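You operate a simulated robot arm through the tools that you are given. There is no shell and no other tool.

You run a simulated robot arm. Do the job below in one go: nothing can be reset, and whatever is moved stays where it is left.

TASK
On cabinet A start the dry run, hold it while it runs, then press reset and ref.
Fine: each button once; let the ref run end; work no other control on the cabinet or readout box.

Only the result counts: the job must be done as asked and must still hold three seconds after the hand-in. Knocking over, shifting, dropping, spilling or breaking anything else fails it.

THE ROBOT
A 7-joint arm with a two-finger parallel gripper on a trunk, on a base that drives. Base frame: it is fixed to the floor where the robot stands at the start and does not move with it; the origin is under the middle of the robot, x ahead of it, y to its left, z up. Readings come in m, degrees, newtons and seconds.
With the tool pointing down near the work surface it reaches from about 0.22 to 0.7 m from the robot's upright axis, wherever it stands. Its first joint turns from -115.0 to 115.0 degrees. Places, roughly: control cabinet [0.7, -3.3, 0.9]; hold button [0.5, -3.5, 1.2]; load button [0.4, -3.4, 1.2]; main switch [0.4, -3.6, 0.9]; mode dial [0.4, -3.6, 1.4]; on button [0.5, -3.6, 1.4]; pendant button [0.5, -3.7, 1.1]; prog button [0.3, -3.4, 1.2]; ref button [0.3, -3.4, 1.1]; reset button [0.5, -3.6, 1.2]; start button [0.4, -3.5, 1.2]; stop button [0.5, -3.7, 1.4]; x minus button [0.4, -3.5, 1.1]; x plus button [0.4, -3.5, 1.1]; x zero button [0.1, -2.7, 1.5]; y minus button [0.4, -3.6, 1.1]; y plus button [0.5, -3.6, 1.1]; y zero button [0.1, -2.8, 1.5]. Payload 3.91 kg.
The tool frame sits at the grasp point between the pads (the TCP): z along the fingers, y along the line on which they close. The tips reach 0.03 m beyond it. The gripper opens to 0.11 m. The fingers are 0.02 m wide and 0.01 m thick; the gripper's body (0.048 by 0.112 m) begins 0.055 m behind the TCP.
Orientation is that of the tool frame in the base frame, as [roll, pitch, yaw] about the fixed x, y, z axes, in that order (R = Rz(yaw) Ry(pitch) Rx(roll)). With the fingers straight down and closing along the base's y, the tool's x points along the base's -x, its y along +y and its z along -z.

THE INTERFACE
- The arm moves only by the tool drive_tool. Its argument "rows" is a list of rows, each a list of 6 numbers: the shift along the base's x, y, z in m, then the turn, a rotation vector about the base's x, y, z in degrees. In form: [[dx, dy, dz, wx, wy, wz], ...]. A call has 1 to 20 rows; each row shifts and turns the commanded pose from where the row before left it. "hand" is the closure in counts, from 0 (fully open) to 255 (shut), set as the call begins (left out, the last holds). Rows are played at 5 a second. More than 0.05 m and 8.6 degrees between two rows, or a gripper value outside its range, and nothing of the call is played. Where a pose cannot be reached the arm comes as near as it can. A force on the tool above 40 N (or 10 N above the force at the start of the call, whichever is more), or a blocked arm, ends the call early, and 0.2 s more pass. The fingers move at their own pace (about 0.108 m/s each) and stop on an object; they squeeze with about 41 N. The grip force told is the motor's: it shows also when the fingers shut on nothing. Time passes only in rows, and 0.2 s behind the last, so rows that do not move let the fingers close. The reply holds the time, the measured pose of the TCP, the force on the tool along the base axes, the opening and the grip force, in the units named above and with some noise, with the torque about the TCP (base axes, N m) and any sound that the robot's microphone picked up.
- Cameras (640 x 400 px; columns grow to the right, rows downward): "scene" is now at [0.0286, 0.1361, 1.6084]; the picture's right is [-0.19, -0.98, 0.00], its down [-0.54, 0.11, -0.84] and it looks along [0.82, -0.16, -0.55] (base axes); focal length 250 px, centre (320, 200). "wrist" rides on the gripper at [0.072, 0.017, -0.103] in the tool frame; the picture's right is [-0.23, 0.97, 0.00], its down [-0.76, -0.18, -0.62] and it looks along [-0.61, -0.14, 0.78] (tool axes); focal length 222 px, centre (320, 200). There is no depth. A picture from a camera that has moved, and an enlarged one, comes with that camera's place and axes in the base frame and with its lens.
- camera(camera): a new picture of that camera. The clock stands still meanwhile.
- raise_lower(by): slides the trunk up (or, below 0, down) by that many m; the arm and the scene camera ride with it, the base frame stays. It gives what a move gives, with no picture.
- roll_base(legs): drives the robot by 1 to 6 legs, each [ahead, turn to the left] in m and degrees, along the robot's own axes; the way and the turn of a leg run together, so that a leg with both is an arc; at most 1.5 m and 180 degrees a leg. The arm and the cameras ride along, it lands a little off, and it stops where it bumps. It gives what a move gives.
- aim_head(pan, tilt): turns the head with the scene camera to pan (to the left, within 155 degrees either way) and tilt (down, from -29 to 69), counted from straight ahead of the robot. It gives what a move gives.
- inspect(camera, box): a new picture of the part [left, top, right, bottom] of that camera's present view, enlarged. The clock stands still meanwhile.
- job_done(): hands the job in; it is judged then, once.

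Nothing tells you exact positions but the pictures and the camera data. Unless the task says otherwise, let go and move clear before handing in.

The tools are called as a command line: name --pt "numbers of a row" for each row, then --argument value for the rest, lists and objects as JSON in quotes. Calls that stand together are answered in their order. drive_tool: Moves the arm, as the interface text tells. Its arguments: {"type":"object","properties":{"rows":{"type":"array"},"hand":{"type":"number"}},"required":["rows"]} The other tools are called the same way: raise_lower (by) slides the trunk up or down; roll_base (legs) drives the base; aim_head (pan, tilt) turns the head that bears the scene camera; camera (camera) takes a picture; inspect (camera, box) takes an enlarged picture of a part of a camera's view; job_done () hands the job in.

At the start:

```text
clock: 0.0
tcp_pos: [0.5429, -0.0286, 1.1827]
ee_rot: [180.0, -0.1, 180.0]
wrist_force: [-0.1, -0.2, -0.2]
ft_torque: [-0.03, -0.01, 0.03]
gripper_width: 0.11
grip_force: 0.2
trunk travel left (down, up): [-0.7, 0.29]
robot x, y, heading: [0.0003, -0.0023, 0.2]
head pan, tilt: [-11.1, 33.3]
```

scene: 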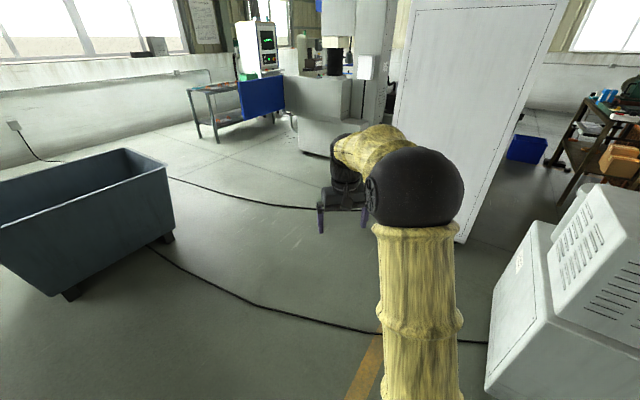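
wrist: 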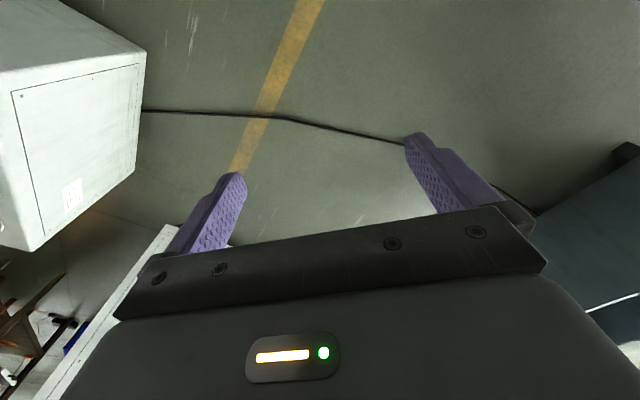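

I see a workshop, with a tall white cabinet ahead and a low box to my right. The control cabinet should be about 3.3 m to my right, so I'll turn the head that way to look first.

aim_head --pan -80 --tilt 15

camera --camera "scene"

aim_head --pan -110 --tilt 30

camera --camera "scene"

```text
clock: 1.4
tcp_pos: [0.5435, -0.0279, 1.1827]
ee_rot: [-180.0, 0.0, 180.0]
wrist_force: [0.7, -0.1, 0.1]
ft_torque: [0.0, -0.01, -0.04]
gripper_width: 0.1101
grip_force: 0.1
trunk travel left (down, up): [-0.7, 0.29]
robot x, y, heading: [0.0024, -0.0016, -0.1]
head pan, tilt: [-80.0, 15.0]
```

```text
taken
camera scene: at [-0.0424, 0.0613, 1.6378], right [-0.98, -0.17, 0.0], down [-0.05, 0.26, -0.97], along [0.17, -0.95, -0.26], focal length 250 px, centre (320, 200)
```

scene: 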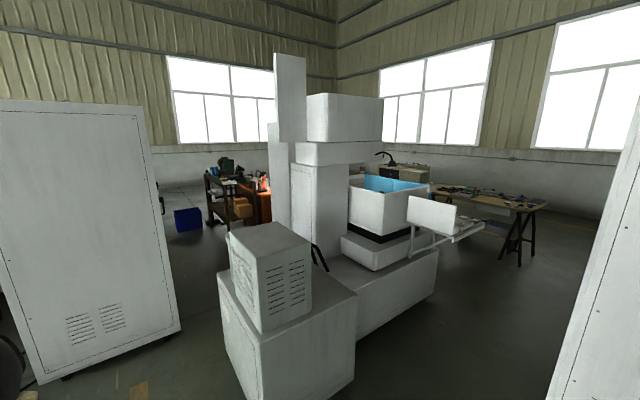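

```text
clock: 2.4
tcp_pos: [0.5433, -0.0293, 1.1838]
ee_rot: [179.9, 0.1, 180.0]
wrist_force: [0.6, -0.3, 0.9]
ft_torque: [-0.01, 0.03, 0.02]
gripper_width: 0.1102
grip_force: 0.2
trunk travel left (down, up): [-0.7, 0.29]
robot x, y, heading: [0.0003, 0.0022, -0.2]
head pan, tilt: [-110.0, 30.0]
```

```text
taken
camera scene: at [-0.0896, 0.0682, 1.6137], right [-0.94, 0.34, 0.0], down [0.17, 0.47, -0.87], along [-0.3, -0.81, -0.5], focal length 250 px, centre (320, 200)
```

scene: 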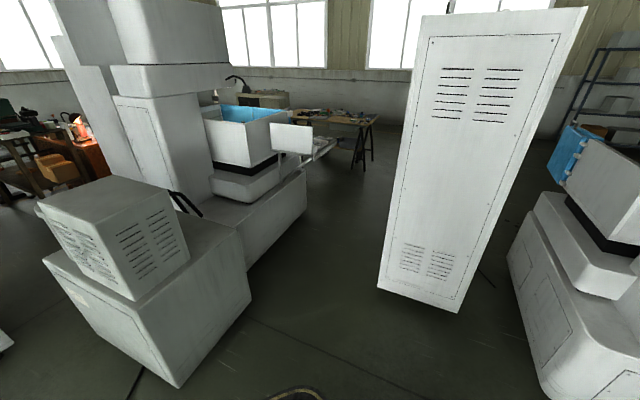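

The control cabinet seems to stand behind the machine to my right, with its panel facing away from me. I'll look further round for a clear route and tuck the arm in before driving.

drive_tool --pt "-0.05 0 0 0 0 0" --pt "-0.05 0 0 0 0 0" --pt "-0.05 0 0 0 0 0" --pt "-0.05 0 0 0 0 0" --hand 255

aim_head --pan -135 --tilt 30

camera --camera "scene"

aim_head --pan -70 --tilt 40

camera --camera "scene"

```text
clock: 3.4
tcp_pos: [0.3431, -0.0269, 1.1848]
ee_rot: [-179.9, 0.1, -180.0]
wrist_force: [-0.9, 0.8, -0.4]
ft_torque: [-0.01, -0.02, -0.01]
gripper_width: 0.0
grip_force: 37.7
trunk travel left (down, up): [-0.7, 0.29]
robot x, y, heading: [-0.0023, -0.0018, 0.0]
head pan, tilt: [-110.0, 30.0]
```

```text
clock: 4.2
tcp_pos: [0.344, -0.0265, 1.1835]
ee_rot: [180.0, 0.0, -180.0]
wrist_force: [0.7, -0.6, -0.6]
ft_torque: [-0.02, 0.02, 0.0]
gripper_width: 0.0002
grip_force: 37.4
trunk travel left (down, up): [-0.7, 0.29]
robot x, y, heading: [0.0047, 0.0013, 0.2]
head pan, tilt: [-135.0, 30.0]
```

```text
taken
camera scene: at [-0.1225, 0.0892, 1.6136], right [-0.71, 0.71, 0.0], down [0.35, 0.35, -0.87], along [-0.61, -0.61, -0.5], focal length 250 px, centre (320, 200)
```

scene: 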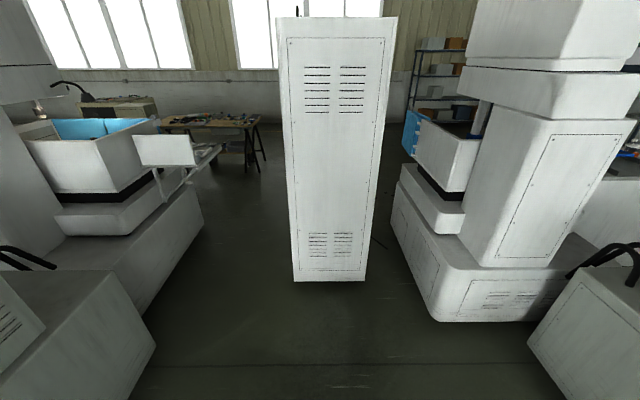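

```text
clock: 5.6
tcp_pos: [0.3442, -0.0274, 1.1837]
ee_rot: [180.0, 0.0, -180.0]
wrist_force: [0.1, 0.0, 0.2]
ft_torque: [-0.03, -0.05, 0.04]
gripper_width: 0.0
grip_force: 37.5
trunk travel left (down, up): [-0.7, 0.29]
robot x, y, heading: [0.003, 0.0001, 0.1]
head pan, tilt: [-70.0, 40.0]
```

```text
taken
camera scene: at [-0.0298, 0.0733, 1.5983], right [-0.94, -0.34, 0.0], down [-0.22, 0.6, -0.77], along [0.26, -0.72, -0.64], focal length 250 px, centre (320, 200)
```

scene: 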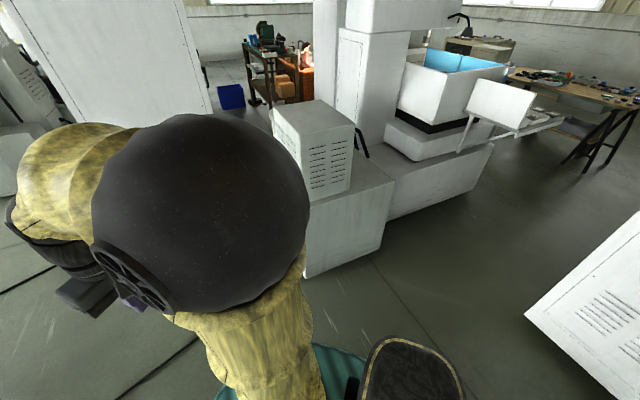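

The lane between the nearby machine and the cabinet back looks about 1 m wide, running diagonally to the back-right. I'll drive the first part of it and look again.

roll_base --legs '[[0, -90], [0.66, 0], [0, -45], [0.7, 0]]'

aim_head --pan 0 --tilt 30

camera --camera "scene"

aim_head --pan 40 --tilt 30

camera --camera "scene"

```text
clock: 22.4
tcp_pos: [-0.7692, -1.3832, 1.1848]
ee_rot: [-179.9, 0.0, 45.2]
wrist_force: [-0.8, -0.2, 0.2]
ft_torque: [-0.01, -0.01, 0.01]
gripper_width: 0.0
grip_force: 36.9
trunk travel left (down, up): [-0.7, 0.29]
robot x, y, heading: [-0.5083, -1.1517, -134.9]
head pan, tilt: [-70.0, 40.0]
```

```text
clock: 23.8
tcp_pos: [-0.7681, -1.3825, 1.1848]
ee_rot: [180.0, 0.1, 45.2]
wrist_force: [0.3, -0.3, 0.3]
ft_torque: [0.01, 0.01, 0.0]
gripper_width: 0.0
grip_force: 37.4
trunk travel left (down, up): [-0.7, 0.29]
robot x, y, heading: [-0.5019, -1.1584, -135.0]
head pan, tilt: [0.0, 30.0]
```

```text
taken
camera scene: at [-0.4183, -1.2862, 1.6136], right [-0.71, 0.71, 0.0], down [0.35, 0.35, -0.87], along [-0.61, -0.61, -0.5], focal length 250 px, centre (320, 200)
```

scene: 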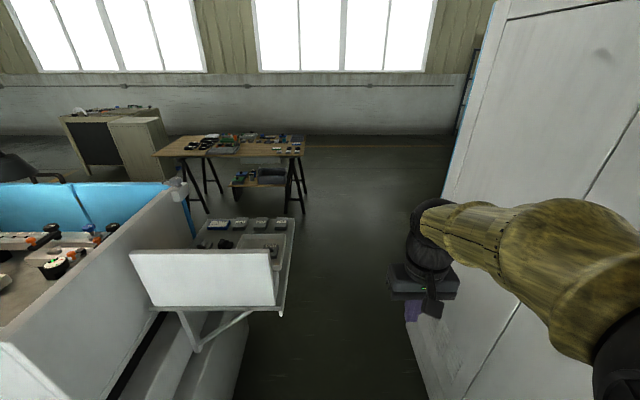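

```text
clock: 24.8
tcp_pos: [-0.7684, -1.3814, 1.1839]
ee_rot: [180.0, 0.0, 45.1]
wrist_force: [0.3, -0.1, 0.8]
ft_torque: [0.02, -0.01, 0.02]
gripper_width: 0.0
grip_force: 37.9
trunk travel left (down, up): [-0.7, 0.29]
robot x, y, heading: [-0.5072, -1.1559, -134.8]
head pan, tilt: [40.0, 30.0]
```

```text
taken
camera scene: at [-0.3622, -1.3123, 1.6136], right [-1.0, 0.09, 0.0], down [0.04, 0.5, -0.87], along [-0.07, -0.86, -0.5], focal length 250 px, centre (320, 200)
```

scene: 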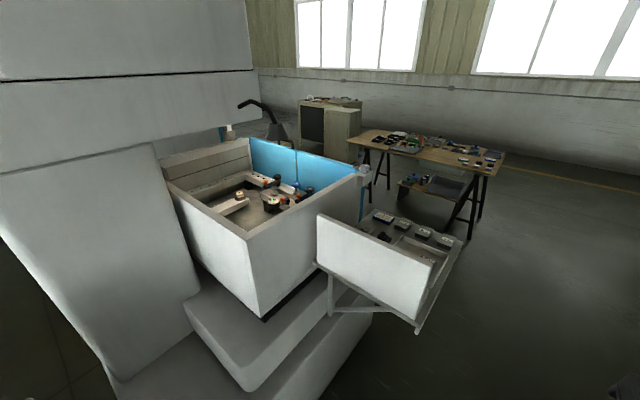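

The tray beside the tank narrows the lane to roughly 0.7 m. Before squeezing through I'll look straight down at my own footprint and elbow.

aim_head --pan 60 --tilt 69

camera --camera "scene"

aim_head --pan -60 --tilt 60

camera --camera "scene"

aim_head --pan 0 --tilt 65

camera --camera "scene"

```text
clock: 25.9
tcp_pos: [-0.7684, -1.3834, 1.1835]
ee_rot: [-179.9, 0.0, 45.1]
wrist_force: [-0.5, -0.7, 0.4]
ft_torque: [0.01, 0.0, 0.0]
gripper_width: 0.0
grip_force: 37.8
trunk travel left (down, up): [-0.7, 0.29]
robot x, y, heading: [-0.5084, -1.1549, -134.7]
head pan, tilt: [60.0, 68.8]
```

```text
taken
camera scene: at [-0.3399, -1.2762, 1.5622], right [-0.97, -0.26, 0.0], down [-0.24, 0.9, -0.36], along [0.09, -0.35, -0.93], focal length 250 px, centre (320, 200)
```

scene: 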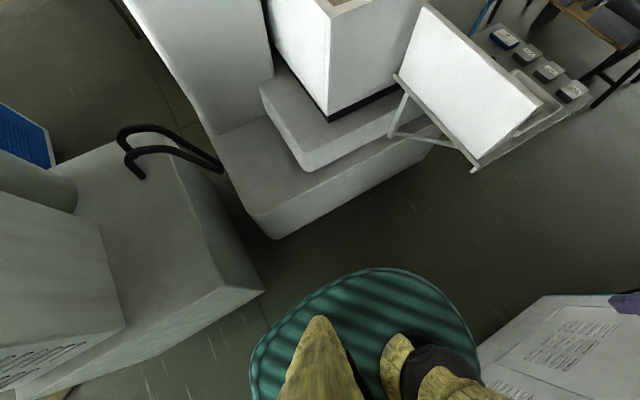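

```text
clock: 27.9
tcp_pos: [-0.7689, -1.382, 1.1842]
ee_rot: [179.9, 0.1, 45.1]
wrist_force: [0.6, 0.3, -0.2]
ft_torque: [0.02, 0.02, 0.0]
gripper_width: 0.0
grip_force: 37.0
trunk travel left (down, up): [-0.7, 0.29]
robot x, y, heading: [-0.5036, -1.1594, -134.8]
head pan, tilt: [-60.0, 60.0]
```

```text
taken
camera scene: at [-0.4189, -1.2051, 1.5715], right [0.26, 0.97, 0.0], down [0.84, -0.22, -0.5], along [-0.48, 0.13, -0.87], focal length 250 px, centre (320, 200)
```

scene: 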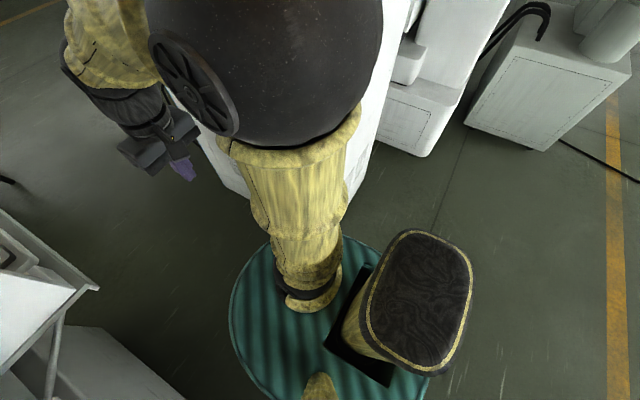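

```text
clock: 29.2
tcp_pos: [-0.7691, -1.3827, 1.1838]
ee_rot: [180.0, 0.0, 45.1]
wrist_force: [-0.2, 0.0, 0.2]
ft_torque: [-0.03, 0.02, -0.01]
gripper_width: 0.0002
grip_force: 38.0
trunk travel left (down, up): [-0.7, 0.29]
robot x, y, heading: [-0.5096, -1.1576, -134.8]
head pan, tilt: [0.0, 65.0]
```

```text
taken
camera scene: at [-0.3973, -1.2651, 1.566], right [-0.71, 0.71, 0.0], down [0.64, 0.64, -0.42], along [-0.3, -0.3, -0.91], focal length 250 px, centre (320, 200)
```

scene: 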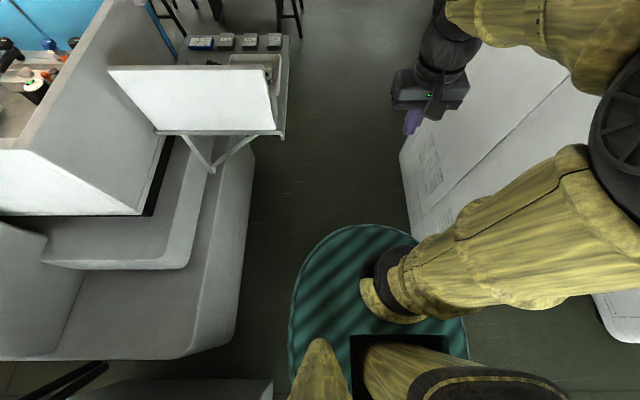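

My body is about 0.25 m in radius, but the elbow sticks out towards the cabinet when the arm is tucked. I'll stretch the arm ahead again to bring the elbow in, then check it.

drive_tool --pt "-0.035 -0.035 0 0 0 0" --pt "-0.035 -0.035 0 0 0 0" --pt "-0.035 -0.035 0 0 0 0" --pt "-0.035 -0.035 0 0 0 0" --pt "-0.035 -0.035 0 0 0 0"

camera --camera "scene"

```text
clock: 30.4
tcp_pos: [-0.9433, -1.558, 1.1833]
ee_rot: [179.9, -0.2, 45.0]
wrist_force: [0.1, -0.5, -0.1]
ft_torque: [0.02, -0.02, -0.01]
gripper_width: 0.0
grip_force: 37.7
trunk travel left (down, up): [-0.7, 0.29]
robot x, y, heading: [-0.5072, -1.1581, -135.2]
head pan, tilt: [0.0, 65.0]
```

```text
taken
camera scene: at [-0.3987, -1.2666, 1.5659], right [-0.71, 0.71, 0.0], down [0.64, 0.64, -0.42], along [-0.3, -0.3, -0.91], focal length 250 px, centre (320, 200)
```

scene: 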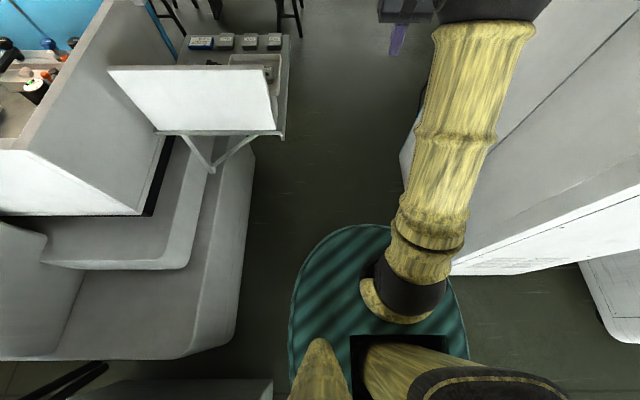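

The elbow is now inside my footprint. I'll sidestep slightly right, away from the tray, and pass through the lane.

roll_base --legs '[[0, -9], [0.36, 0], [0, 9], [0.65, 0]]'

aim_head --pan 60 --tilt 30

camera --camera "scene"

aim_head --pan 10 --tilt 35

camera --camera "scene"

```text
clock: 38.5
tcp_pos: [-1.695, -2.2267, 1.182]
ee_rot: [179.9, 0.1, 45.0]
wrist_force: [-0.5, 0.6, 0.4]
ft_torque: [0.0, -0.02, -0.01]
gripper_width: 0.0001
grip_force: 37.4
trunk travel left (down, up): [-0.7, 0.29]
robot x, y, heading: [-1.2582, -1.8268, -135.0]
head pan, tilt: [0.0, 65.0]
```

```text
clock: 39.8
tcp_pos: [-1.6957, -2.2276, 1.1831]
ee_rot: [-180.0, 0.1, 45.1]
wrist_force: [-0.3, -0.6, -0.3]
ft_torque: [0.0, -0.02, 0.02]
gripper_width: 0.0
grip_force: 37.8
trunk travel left (down, up): [-0.7, 0.29]
robot x, y, heading: [-1.2582, -1.829, -135.1]
head pan, tilt: [60.0, 30.0]
```

```text
taken
camera scene: at [-1.0836, -1.9797, 1.6136], right [-0.97, -0.26, 0.0], down [-0.13, 0.48, -0.87], along [0.23, -0.84, -0.5], focal length 250 px, centre (320, 200)
```

scene: 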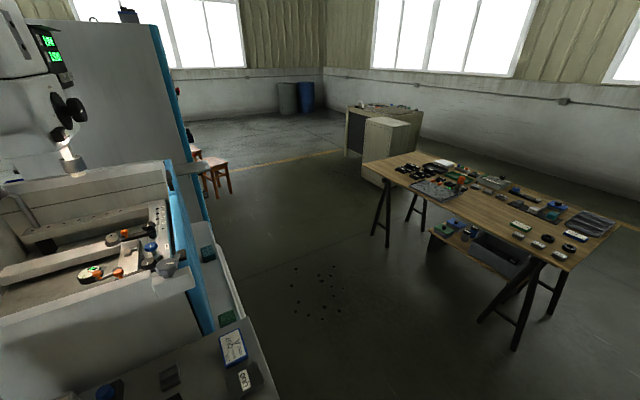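

```text
clock: 40.9
tcp_pos: [-1.6946, -2.2272, 1.183]
ee_rot: [180.0, 0.0, 45.1]
wrist_force: [1.0, 0.5, 0.0]
ft_torque: [-0.01, -0.04, -0.04]
gripper_width: 0.0
grip_force: 37.4
trunk travel left (down, up): [-0.7, 0.29]
robot x, y, heading: [-1.2597, -1.8288, -134.9]
head pan, tilt: [10.0, 35.0]
```

```text
taken
camera scene: at [-1.1575, -1.9647, 1.6058], right [-0.82, 0.57, 0.0], down [0.33, 0.47, -0.82], along [-0.47, -0.67, -0.57], focal length 250 px, centre (320, 200)
```

scene: 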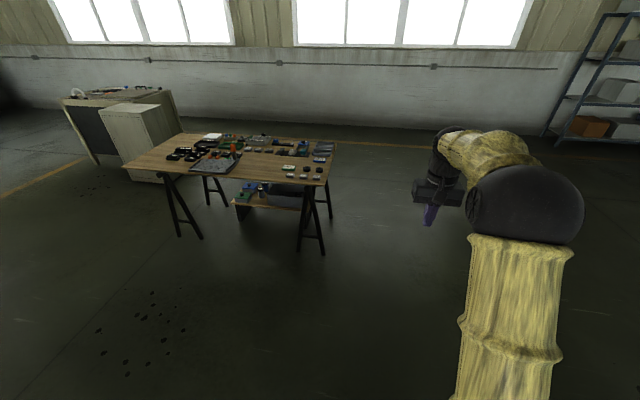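

I'm past the tray. The cabinet with the blue-edged front is further to the left, a table is ahead, and a chair stands beyond the cabinet. I'll drive along the aisle between the machine fronts and the table, then look at the panel.

roll_base --legs '[[0.8, 0], [0, 90], [1.4, 0]]'

aim_head --pan 50 --tilt 20

camera --camera "scene"

aim_head --pan 0 --tilt 30

camera --camera "scene"

```text
clock: 59.2
tcp_pos: [-0.474, -3.853, 1.1832]
ee_rot: [-180.0, 0.0, 133.2]
wrist_force: [0.6, -0.2, 0.4]
ft_torque: [0.01, -0.01, 0.0]
gripper_width: 0.0
grip_force: 37.6
trunk travel left (down, up): [-0.7, 0.29]
robot x, y, heading: [-0.8572, -3.4038, -47.0]
head pan, tilt: [10.0, 35.0]
```

```text
clock: 60.3
tcp_pos: [-0.4736, -3.8524, 1.1829]
ee_rot: [180.0, 0.0, 133.3]
wrist_force: [-1.0, -0.4, 0.4]
ft_torque: [0.04, -0.01, -0.01]
gripper_width: 0.0
grip_force: 37.8
trunk travel left (down, up): [-0.7, 0.29]
robot x, y, heading: [-0.8607, -3.4035, -46.6]
head pan, tilt: [50.0, 20.0]
```

```text
taken
camera scene: at [-0.695, -3.2497, 1.6296], right [0.06, -1.0, 0.0], down [-0.34, -0.02, -0.94], along [0.94, 0.05, -0.34], focal length 250 px, centre (320, 200)
```

scene: 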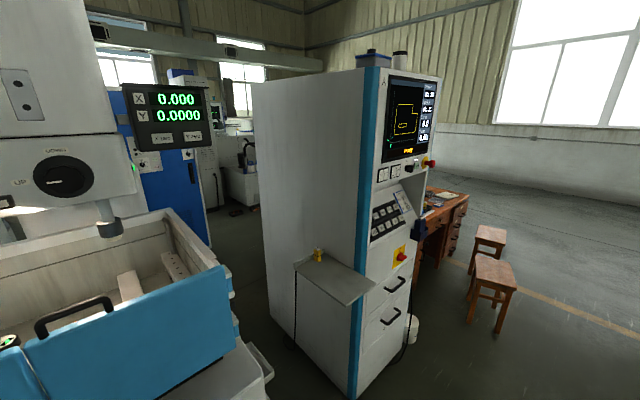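

```text
clock: 61.5
tcp_pos: [-0.4737, -3.8528, 1.1838]
ee_rot: [180.0, 0.0, 133.2]
wrist_force: [-0.3, 0.2, -0.1]
ft_torque: [0.0, -0.02, 0.03]
gripper_width: 0.0
grip_force: 37.8
trunk travel left (down, up): [-0.7, 0.29]
robot x, y, heading: [-0.8599, -3.4069, -46.8]
head pan, tilt: [0.0, 30.0]
```

```text
taken
camera scene: at [-0.7259, -3.3208, 1.6136], right [-0.73, -0.69, 0.0], down [-0.34, 0.36, -0.87], along [0.59, -0.63, -0.5], focal length 250 px, centre (320, 200)
```

scene: 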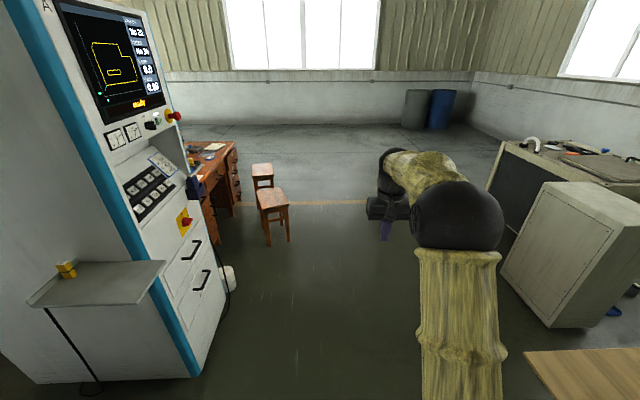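

Cabinet A (marked "A") is ahead to the left, with a screen, a slanted button panel and a knob switch below. I'll zoom in on the panel.

inspect --camera "scene" --box '[40, 0, 240, 125]'

inspect --camera "scene" --box '[90, 90, 250, 190]'

inspect --camera "scene" --box '[90, 150, 250, 250]'

```text
3.20 times, centred on (140, 62) of scene
camera zoom: at [-0.7259, -3.3208, 1.6136], right [-0.73, -0.69, 0.0], down [-0.34, 0.36, -0.87], along [0.59, -0.63, -0.5], focal length 800 px, centre (896, 640)
```

zoom: 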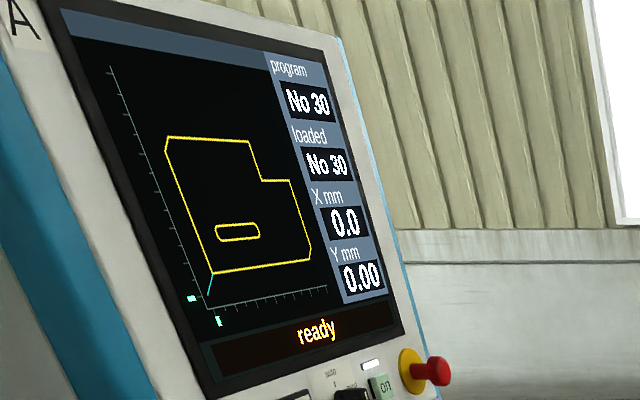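

```text
4.00 times, centred on (170, 140) of scene
camera zoom: at [-0.7259, -3.3208, 1.6136], right [-0.73, -0.69, 0.0], down [-0.34, 0.36, -0.87], along [0.59, -0.63, -0.5], focal length 1001 px, centre (920, 440)
```

zoom: 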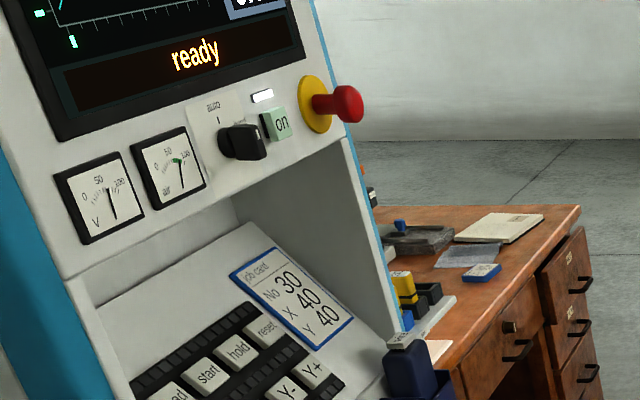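

```text
4.00 times, centred on (170, 200) of scene
camera zoom: at [-0.7259, -3.3208, 1.6136], right [-0.73, -0.69, 0.0], down [-0.34, 0.36, -0.87], along [0.59, -0.63, -0.5], focal length 1001 px, centre (920, 200)
```

zoom: 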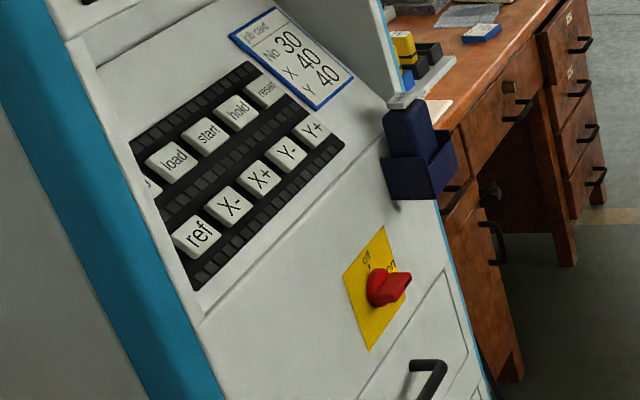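

The keypad is clear: the top row is prog, load, start, hold, reset, and the bottom row is ref, X-, X+, Y-, Y+. The screen shows "ready" with program 30 loaded. I'll draw the arm in a little, drive level with the panel and turn to face it.

drive_tool --pt "-0.034 0.036 0 0 0 0" --pt "-0.034 0.036 0 0 0 0" --pt "-0.034 0.036 0 0 0 0"

roll_base --legs '[[0.95, 0], [0, 91.8]]'

aim_head --pan 0 --tilt 30

camera --camera "scene"

```text
clock: 62.3
tcp_pos: [-0.5767, -3.7423, 1.1842]
ee_rot: [-180.0, 0.1, 133.4]
wrist_force: [0.1, 0.6, 0.1]
ft_torque: [0.0, -0.01, 0.01]
gripper_width: 0.0
grip_force: 38.1
trunk travel left (down, up): [-0.7, 0.29]
robot x, y, heading: [-0.8602, -3.4052, -46.7]
head pan, tilt: [0.0, 30.0]
```

```text
clock: 73.7
tcp_pos: [0.1199, -3.7929, 1.1825]
ee_rot: [-180.0, -0.1, -134.5]
wrist_force: [0.1, -0.5, -0.4]
ft_torque: [-0.01, -0.01, 0.02]
gripper_width: 0.0001
grip_force: 37.6
trunk travel left (down, up): [-0.7, 0.29]
robot x, y, heading: [-0.2069, -4.0894, 45.6]
head pan, tilt: [0.0, 30.0]
```

```text
clock: 74.3
tcp_pos: [0.1199, -3.7937, 1.1833]
ee_rot: [-180.0, 0.0, -134.7]
wrist_force: [-0.4, -0.5, -0.5]
ft_torque: [0.0, 0.02, 0.02]
gripper_width: 0.0002
grip_force: 37.5
trunk travel left (down, up): [-0.7, 0.29]
robot x, y, heading: [-0.2092, -4.0899, 45.5]
head pan, tilt: [0.0, 30.0]
```

```text
taken
camera scene: at [-0.2955, -3.9607, 1.6136], right [0.71, -0.7, 0.0], down [-0.35, -0.36, -0.87], along [0.61, 0.62, -0.5], focal length 250 px, centre (320, 200)
```

scene: 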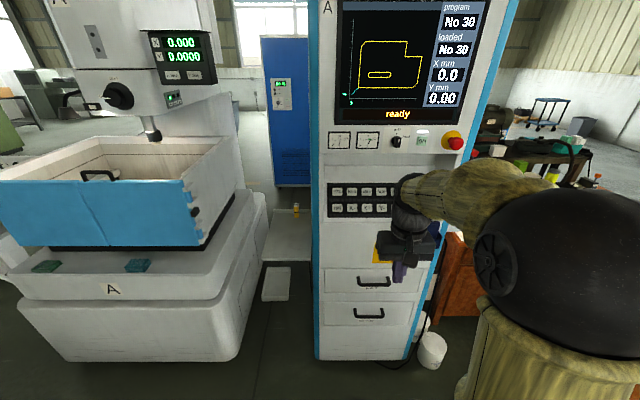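

I'm facing cabinet A with the keypad partly behind the gripper. I'll zoom in to measure where the keys are.

inspect --camera "scene" --box '[310, 120, 470, 220]'

camera --camera "wrist"

```text
4.00 times, centred on (390, 170) of scene
camera zoom: at [-0.2955, -3.9607, 1.6136], right [0.71, -0.7, 0.0], down [-0.35, -0.36, -0.87], along [0.61, 0.62, -0.5], focal length 1001 px, centre (40, 320)
```

zoom: 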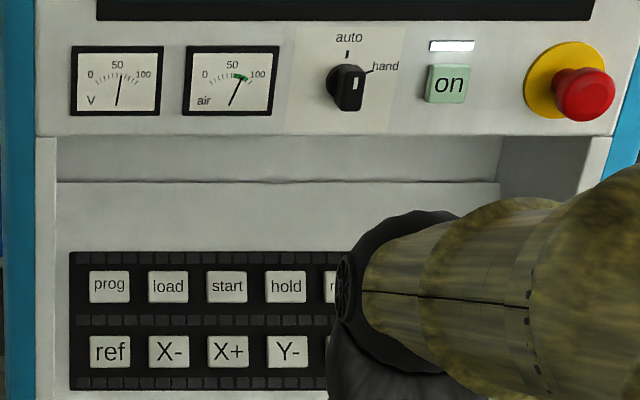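

```text
taken
camera wrist: at [0.0577, -3.8343, 1.2875], right [-0.53, 0.85, 0.0], down [0.66, 0.42, 0.62], along [0.53, 0.33, -0.78], focal length 222 px, centre (320, 200)
```

wrist: 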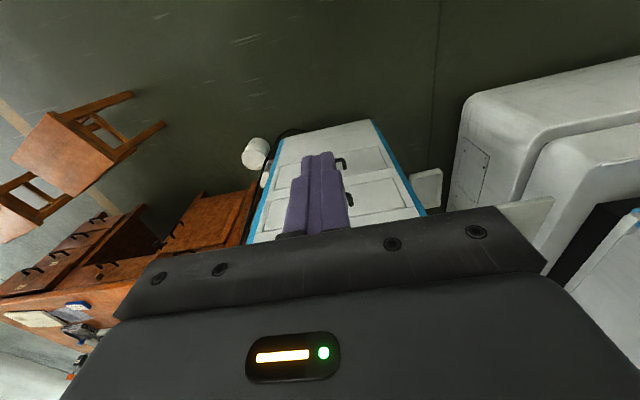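

From two views I place start at about (0.423, -3.485, 1.164) and ref at about (0.315, -3.434, 1.115). The keys are 56 mm apart and their face is tilted about 50° from level. I'll tilt the tool to point forward and 30° down while still clear, then look again.

drive_tool --pt "0.0084 0.0086 0.01 5.35 -5.26 0" --pt "0.0084 0.0086 0.01 5.35 -5.26 0" --pt "0.0084 0.0086 0.01 5.35 -5.26 0" --pt "0.0084 0.0086 0.01 5.35 -5.26 0" --pt "0.0084 0.0086 0.01 5.35 -5.26 0" --pt "0.0084 0.0086 0.01 5.35 -5.26 0" --pt "0.0084 0.0086 0.01 5.35 -5.26 0" --pt "0.0084 0.0086 0.01 5.35 -5.26 0" --pt "0 0 0 0 0 0" --hand 255

camera --camera "scene"

camera --camera "wrist"

```text
clock: 76.3
tcp_pos: [0.1809, -3.7276, 1.2666]
ee_rot: [-179.8, 57.6, -133.8]
wrist_force: [-1.1, -0.3, 0.0]
ft_torque: [-0.02, 0.04, 0.0]
gripper_width: 0.0002
grip_force: 38.1
out of reach, approached as far as the arm can: row 8
trunk travel left (down, up): [-0.7, 0.29]
robot x, y, heading: [-0.2092, -4.0887, 45.4]
head pan, tilt: [0.0, 30.0]
```

```text
taken
camera scene: at [-0.2954, -3.9602, 1.6135], right [0.71, -0.7, 0.0], down [-0.35, -0.36, -0.87], along [0.61, 0.62, -0.5], focal length 250 px, centre (320, 200)
```

scene: 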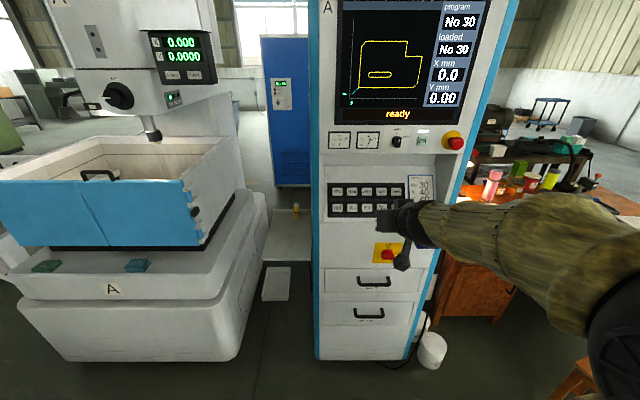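

```text
taken
camera wrist: at [0.0814, -3.8073, 1.2625], right [-0.62, 0.76, 0.19], down [0.05, -0.21, 0.98], along [0.79, 0.61, 0.09], focal length 222 px, centre (320, 200)
```

wrist: 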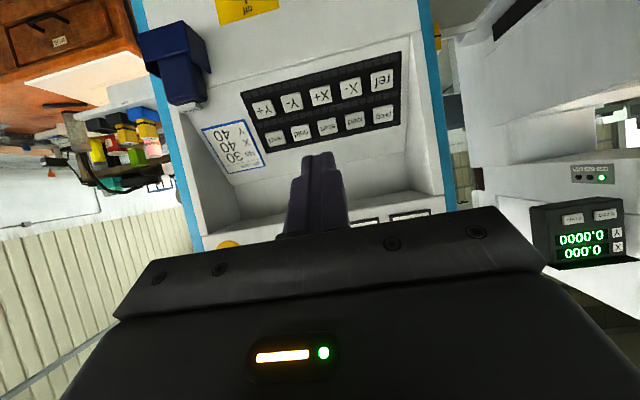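

The tool now points about 32° below horizontal, in line with the start column. I'll lower it a bit and then drive 0.2 m closer.

drive_tool --pt "-0.007 -0.007 -0.03 0 0 0" --pt "-0.007 -0.007 -0.03 0 0 0" --pt "0 0 0 0 0 0"

roll_base --legs '[[0.2, 0]]'

camera --camera "scene"

inspect --camera "scene" --box '[310, 180, 470, 280]'

camera --camera "wrist"

```text
clock: 77.1
tcp_pos: [0.1635, -3.7391, 1.2061]
ee_rot: [-179.9, 59.9, -134.5]
wrist_force: [-0.8, 0.9, 0.5]
ft_torque: [-0.03, -0.02, -0.07]
gripper_width: 0.0
grip_force: 37.4
trunk travel left (down, up): [-0.7, 0.29]
robot x, y, heading: [-0.2049, -4.0932, 45.4]
head pan, tilt: [0.0, 30.0]
```

```text
clock: 78.8
tcp_pos: [0.305, -3.5975, 1.2064]
ee_rot: [179.9, 60.0, -134.6]
wrist_force: [-0.3, 0.4, 0.5]
ft_torque: [-0.01, 0.02, -0.02]
gripper_width: 0.0
grip_force: 37.1
trunk travel left (down, up): [-0.7, 0.29]
robot x, y, heading: [-0.0693, -3.9447, 45.8]
head pan, tilt: [0.0, 30.0]
```

```text
taken
camera scene: at [-0.1549, -3.8175, 1.6135], right [0.71, -0.7, 0.0], down [-0.35, -0.36, -0.87], along [0.61, 0.62, -0.5], focal length 250 px, centre (320, 200)
```

scene: 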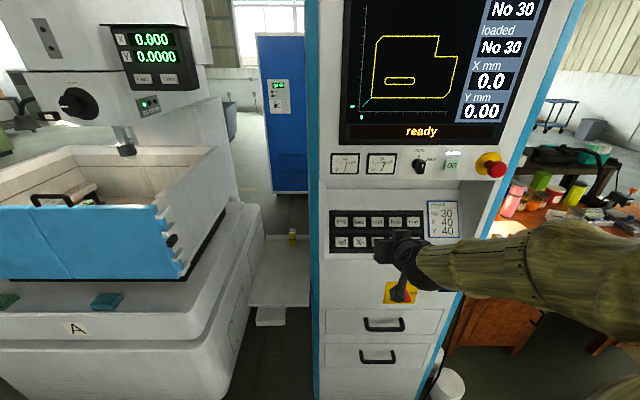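

```text
4.00 times, centred on (390, 230) of scene
camera zoom: at [-0.1549, -3.8175, 1.6135], right [0.71, -0.7, 0.0], down [-0.35, -0.36, -0.87], along [0.61, 0.62, -0.5], focal length 1001 px, centre (40, 80)
```

zoom: 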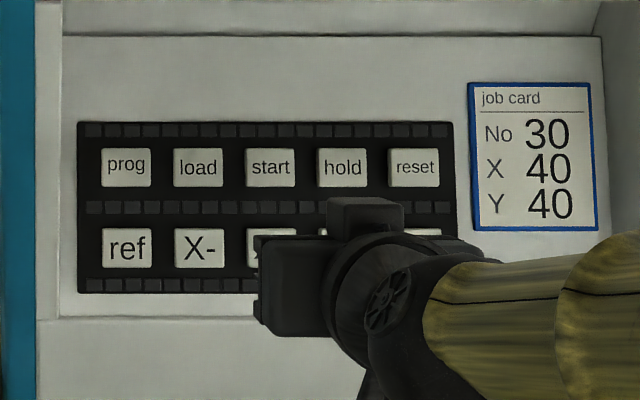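

```text
taken
camera wrist: at [0.2059, -3.6769, 1.1956], right [-0.62, 0.76, 0.2], down [0.02, -0.24, 0.97], along [0.79, 0.6, 0.13], focal length 222 px, centre (320, 200)
```

wrist: 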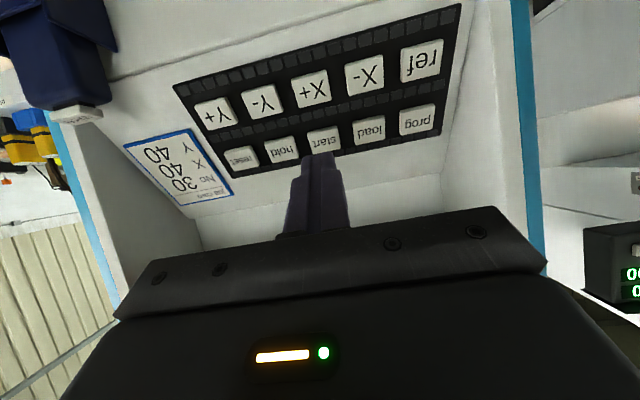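

Refined positions: start is at (0.420, -3.488, 1.165) and ref at (0.312, -3.437, 1.117), and the fingertips line up with start. I'll bring the closed tips to about 2 cm in front of start.

drive_tool --pt "0.0211 0.0199 -0.004 0 0 0" --pt "0.0211 0.0199 -0.004 0 0 0" --pt "0.0211 0.0199 -0.004 0 0 0" --pt "0.0211 0.0199 -0.004 0 0 0" --pt "0 0 0 0 0 0"

camera --camera "scene"

inspect --camera "scene" --box '[310, 180, 470, 280]'

inspect --camera "wrist" --box '[160, 20, 480, 220]'

```text
clock: 80.0
tcp_pos: [0.3656, -3.5593, 1.218]
ee_rot: [179.8, 60.0, -134.7]
wrist_force: [-0.1, 0.2, 0.6]
ft_torque: [0.0, 0.01, -0.04]
gripper_width: 0.0
grip_force: 37.5
out of reach, approached as far as the arm can: row 2, 3, 4
trunk travel left (down, up): [-0.7, 0.29]
robot x, y, heading: [-0.072, -3.9474, 45.6]
head pan, tilt: [0.0, 30.0]
```

```text
taken
camera scene: at [-0.1555, -3.8183, 1.6136], right [0.71, -0.7, 0.0], down [-0.35, -0.36, -0.87], along [0.61, 0.62, -0.5], focal length 250 px, centre (320, 200)
```

scene: 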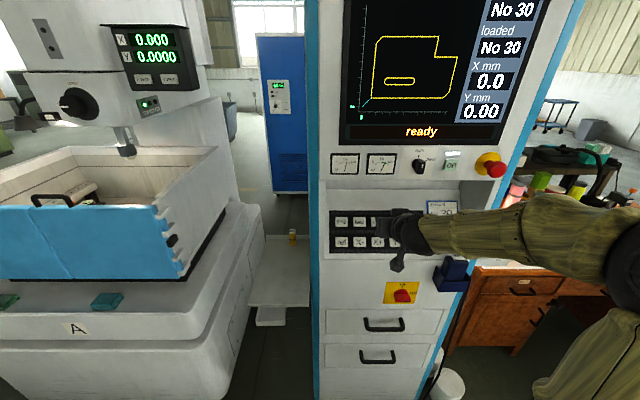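

```text
4.00 times, centred on (390, 230) of scene
camera zoom: at [-0.1555, -3.8183, 1.6136], right [0.71, -0.7, 0.0], down [-0.35, -0.36, -0.87], along [0.61, 0.62, -0.5], focal length 1001 px, centre (40, 80)
```

zoom: 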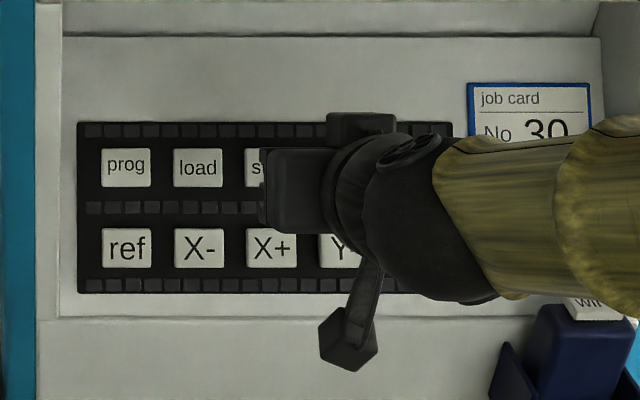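

```text
2.00 times, centred on (320, 120) of wrist
camera zoom: at [0.2654, -3.6382, 1.208], right [-0.62, 0.76, 0.2], down [0.02, -0.24, 0.97], along [0.79, 0.6, 0.13], focal length 444 px, centre (320, 360)
```

zoom: 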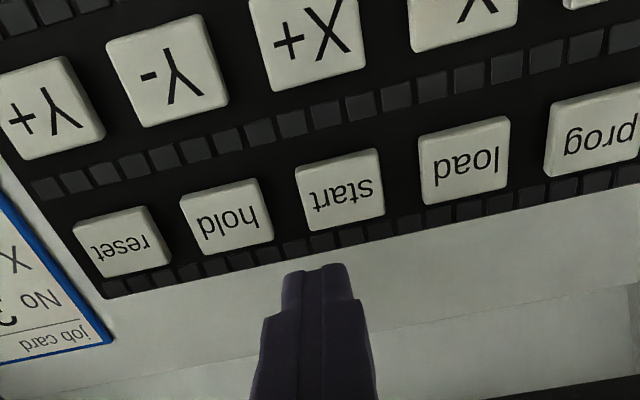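

The arm ran out of reach here: it stops short when the hand is high relative to the shoulder. I'll back off, raise the trunk and lower the hand again, so the press sits well inside the arm's range.

roll_base --legs '[[-0.17, 0]]'

raise_lower --by 0.2

drive_tool --pt "0 0 -0.04 0 0 0" --pt "0 0 -0.04 0 0 0" --pt "0 0 -0.04 0 0 0" --pt "0 0 -0.04 0 0 0" --pt "0 0 -0.04 0 0 0" --pt "0 0 0 0 0 0"

camera --camera "scene"

```text
clock: 81.7
tcp_pos: [0.2464, -3.6801, 1.2188]
ee_rot: [179.8, 60.1, -134.7]
wrist_force: [-0.4, -0.8, 1.3]
ft_torque: [-0.04, -0.01, 0.03]
gripper_width: 0.0
grip_force: 37.6
trunk travel left (down, up): [-0.7, 0.29]
robot x, y, heading: [-0.1875, -4.0707, 45.5]
head pan, tilt: [0.0, 30.0]
```

```text
clock: 83.8
tcp_pos: [0.2464, -3.6801, 1.4186]
ee_rot: [179.8, 59.9, -134.7]
wrist_force: [-0.2, -0.8, 0.2]
ft_torque: [0.03, -0.03, 0.03]
gripper_width: 0.0
grip_force: 37.3
trunk travel left (down, up): [-0.9, 0.09]
robot x, y, heading: [-0.1875, -4.0683, 45.5]
head pan, tilt: [0.0, 30.0]
```

```text
clock: 85.2
tcp_pos: [0.2045, -3.7563, 1.3214]
ee_rot: [179.7, 60.0, -134.7]
wrist_force: [0.5, 0.8, 0.8]
ft_torque: [0.01, 0.02, -0.04]
gripper_width: 0.0001
grip_force: 37.9
out of reach, approached as far as the arm can: row 1, 2, 3, 4, 5
trunk travel left (down, up): [-0.9, 0.09]
robot x, y, heading: [-0.1883, -4.0663, 45.2]
head pan, tilt: [0.0, 30.0]
```

```text
taken
camera scene: at [-0.2732, -3.938, 1.8136], right [0.71, -0.7, 0.0], down [-0.35, -0.36, -0.87], along [0.61, 0.62, -0.5], focal length 250 px, centre (320, 200)
```

scene: 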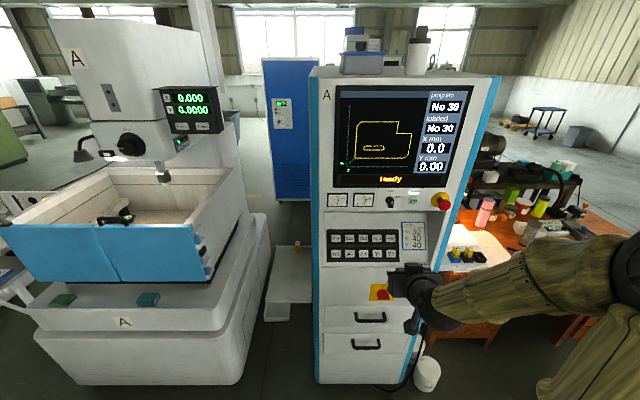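

Raising the trunk didn't help. The real problem is that the arm is folded with its elbow swung out to the right. I'll back away, point the tool down again, and rebuild the reach from a stretched arm with the elbow in line.

roll_base --legs '[[-0.26, 0]]'

drive_tool --pt "0 0 0 -5.35 5.26 0" --pt "0 0 0 -5.35 5.26 0" --pt "0 0 0 -5.35 5.26 0" --pt "0 0 0 -5.35 5.26 0" --pt "0 0 0 -5.35 5.26 0" --pt "0 0 0 -5.35 5.26 0" --pt "0 0 0 -5.35 5.26 0" --pt "0 0 0 -5.35 5.26 0" --pt "0 0 0 0 0 0"

camera --camera "scene"

```text
clock: 87.3
tcp_pos: [0.0209, -3.9448, 1.3224]
ee_rot: [179.8, 60.1, -134.8]
wrist_force: [-1.3, -0.1, 1.0]
ft_torque: [0.04, -0.01, 0.03]
gripper_width: 0.0
grip_force: 38.3
trunk travel left (down, up): [-0.9, 0.09]
robot x, y, heading: [-0.3725, -4.2519, 45.4]
head pan, tilt: [0.0, 30.0]
```

```text
clock: 89.3
tcp_pos: [0.0183, -3.9787, 1.3443]
ee_rot: [-175.3, 13.4, -135.1]
wrist_force: [0.0, -0.2, 0.6]
ft_torque: [-0.02, -0.01, 0.04]
gripper_width: 0.0
grip_force: 37.4
out of reach, approached as far as the arm can: row 3, 4, 5, 6, 7, 8
trunk travel left (down, up): [-0.9, 0.09]
robot x, y, heading: [-0.3672, -4.2529, 45.0]
head pan, tilt: [0.0, 30.0]
```

```text
taken
camera scene: at [-0.456, -4.1232, 1.8136], right [0.71, -0.7, 0.0], down [-0.35, -0.36, -0.87], along [0.61, 0.61, -0.5], focal length 250 px, centre (320, 200)
```

scene: 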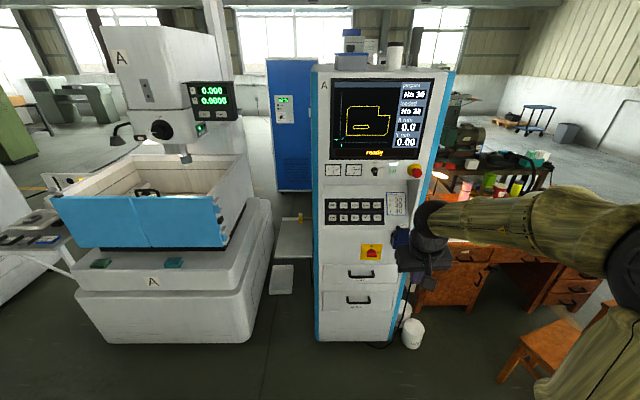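

The arm is stuck in this folded configuration. I'll send a few idle rows to see how the commanded pose behaves and look at the arm from above.

drive_tool --pt "0 0 0 0 0 0" --pt "0 0 0 0 0 0" --pt "0 0 0 0 0 0" --pt "0 0 0 0 0 0" --pt "0 0 0 0 0 0"

aim_head --pan -35 --tilt 45

camera --camera "scene"

```text
clock: 90.5
tcp_pos: [0.0188, -3.977, 1.3456]
ee_rot: [-175.2, 13.5, -135.0]
wrist_force: [0.1, -0.7, -0.2]
ft_torque: [0.0, -0.05, 0.01]
gripper_width: 0.0
grip_force: 37.5
trunk travel left (down, up): [-0.9, 0.09]
robot x, y, heading: [-0.369, -4.2538, 45.0]
head pan, tilt: [0.0, 30.0]
```

```text
clock: 91.5
tcp_pos: [0.0193, -3.9784, 1.3443]
ee_rot: [-175.1, 13.5, -135.0]
wrist_force: [-0.6, 0.1, -0.2]
ft_torque: [-0.02, 0.0, -0.01]
gripper_width: 0.0
grip_force: 37.4
trunk travel left (down, up): [-0.9, 0.09]
robot x, y, heading: [-0.3729, -4.2527, 45.4]
head pan, tilt: [-35.0, 45.0]
```

```text
taken
camera scene: at [-0.4396, -4.1728, 1.791], right [0.18, -0.98, 0.0], down [-0.7, -0.13, -0.71], along [0.7, 0.13, -0.71], focal length 250 px, centre (320, 200)
```

scene: 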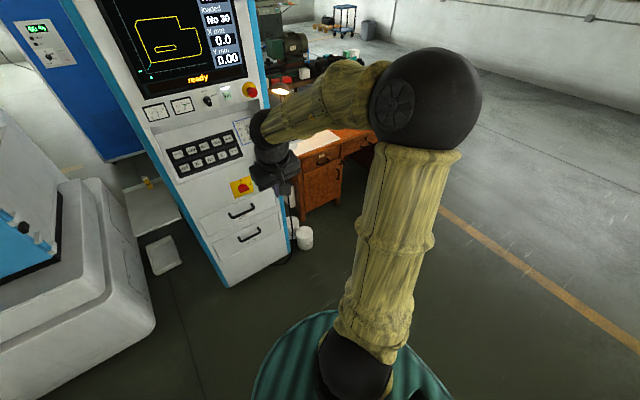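

The command does reset to the pose actually reached. Next I'll stretch the hand forward and back towards the centre line, to swing the elbow back in.

drive_tool --pt "0.02 0.03 0.0 0 0 0" --pt "0.02 0.03 0.0 0 0 0" --pt "0.02 0.03 0.0 0 0 0" --pt "0 0 0 0 0 0"

camera --camera "scene"

```text
clock: 92.5
tcp_pos: [0.0221, -3.9663, 1.3743]
ee_rot: [-175.1, 13.5, -135.2]
wrist_force: [0.4, 0.2, -0.6]
ft_torque: [-0.01, 0.01, 0.02]
gripper_width: 0.0
grip_force: 37.3
out of reach, approached as far as the arm can: row 1, 2, 3
trunk travel left (down, up): [-0.9, 0.09]
robot x, y, heading: [-0.3701, -4.2543, 44.9]
head pan, tilt: [-35.0, 45.0]
```

```text
taken
camera scene: at [-0.4395, -4.173, 1.791], right [0.18, -0.98, 0.0], down [-0.7, -0.13, -0.71], along [0.7, 0.13, -0.71], focal length 250 px, centre (320, 200)
```

scene: 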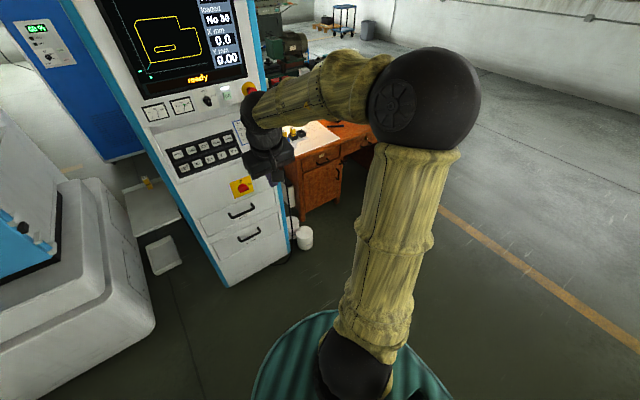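

Only the wrist moved, so the upper arm is at a joint limit. I'll move the hand over to the right, in line with the elbow, to unfold it.

drive_tool --pt "0.03 -0.03 0.0 0 0 0" --pt "0.03 -0.03 0.0 0 0 0" --pt "0.03 -0.03 0.0 0 0 0" --pt "0.03 -0.03 0.0 0 0 0" --pt "0.03 -0.03 0.0 0 0 0" --pt "0 0 0 0 0 0"

camera --camera "scene"

```text
clock: 93.9
tcp_pos: [0.0539, -4.0462, 1.3558]
ee_rot: [-174.1, 13.7, -135.7]
wrist_force: [-0.1, -0.1, 0.8]
ft_torque: [0.02, 0.01, -0.03]
gripper_width: 0.0001
grip_force: 37.5
out of reach, approached as far as the arm can: row 2, 3, 4, 5
trunk travel left (down, up): [-0.9, 0.09]
robot x, y, heading: [-0.3688, -4.2547, 45.3]
head pan, tilt: [-35.0, 45.0]
```

```text
taken
camera scene: at [-0.4396, -4.1727, 1.791], right [0.18, -0.98, 0.0], down [-0.7, -0.13, -0.71], along [0.7, 0.13, -0.71], focal length 250 px, centre (320, 200)
```

scene: 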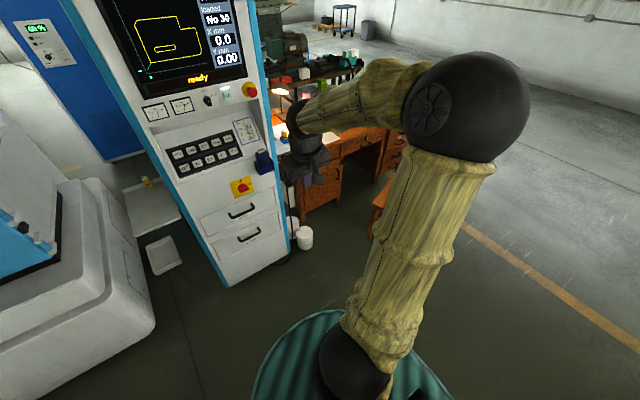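

The wrist's last joint may be what's limiting the arm. I'll try twisting the hand about the vertical to follow the forearm.

drive_tool --pt "0 0 0 0 0 8" --pt "0 0 0 0 0 8" --pt "0 0 0 0 0 8" --pt "0 0 0 0 0 8" --pt "0 0 0 0 0 0"

camera --camera "scene"

```text
clock: 95.1
tcp_pos: [-0.0875, -3.9615, 1.2861]
ee_rot: [-173.9, 13.6, -103.5]
wrist_force: [-0.2, -0.5, -0.5]
ft_torque: [0.02, 0.02, 0.0]
gripper_width: 0.0001
grip_force: 37.4
out of reach, approached as far as the arm can: row 1, 2, 3, 4
trunk travel left (down, up): [-0.9, 0.09]
robot x, y, heading: [-0.3708, -4.2528, 45.3]
head pan, tilt: [-35.0, 45.0]
```

```text
taken
camera scene: at [-0.4395, -4.1735, 1.791], right [0.18, -0.98, 0.0], down [-0.7, -0.13, -0.71], along [0.7, 0.13, -0.71], focal length 250 px, centre (320, 200)
```

scene: 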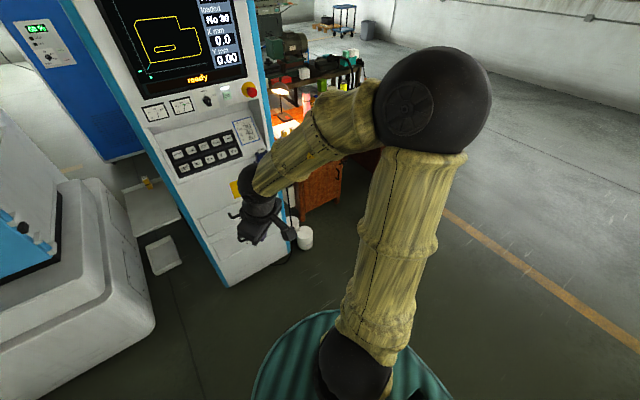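

The orientation was reached but the forearm got dragged along, so the wrist is at its limit in that direction. I'll rotate the other way to free it.

drive_tool --pt "0 0 0 0 0 -8" --pt "0 0 0 0 0 -8" --pt "0 0 0 0 0 -8" --pt "0 0 0 0 0 -8" --pt "0 0 0 0 0 -8" --pt "0 0 0 0 0 -8" --pt "0 0 0 0 0 -8" --pt "0 0 0 0 0 -8" --pt "0 0 0 0 0 0"

camera --camera "scene"

```text
clock: 97.1
tcp_pos: [-0.0918, -3.9786, 1.302]
ee_rot: [-175.2, 13.5, -167.2]
wrist_force: [0.0, -0.3, -0.5]
ft_torque: [-0.02, 0.0, -0.02]
gripper_width: 0.0
grip_force: 38.3
out of reach, approached as far as the arm can: row 4, 5, 6, 7, 8
trunk travel left (down, up): [-0.9, 0.09]
robot x, y, heading: [-0.3658, -4.2523, 45.1]
head pan, tilt: [-35.0, 45.0]
```

```text
taken
camera scene: at [-0.4396, -4.1729, 1.791], right [0.18, -0.98, 0.0], down [-0.7, -0.13, -0.71], along [0.7, 0.13, -0.71], focal length 250 px, centre (320, 200)
```

scene: 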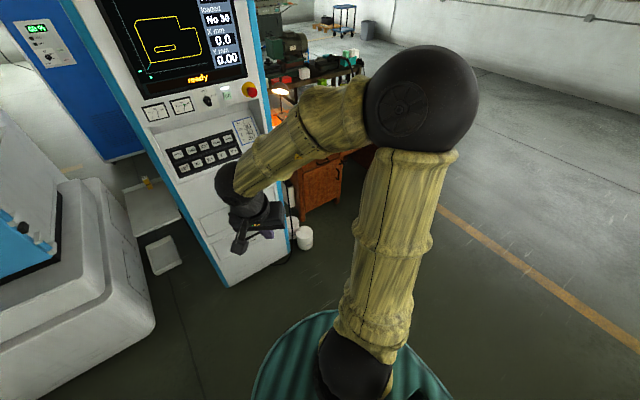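

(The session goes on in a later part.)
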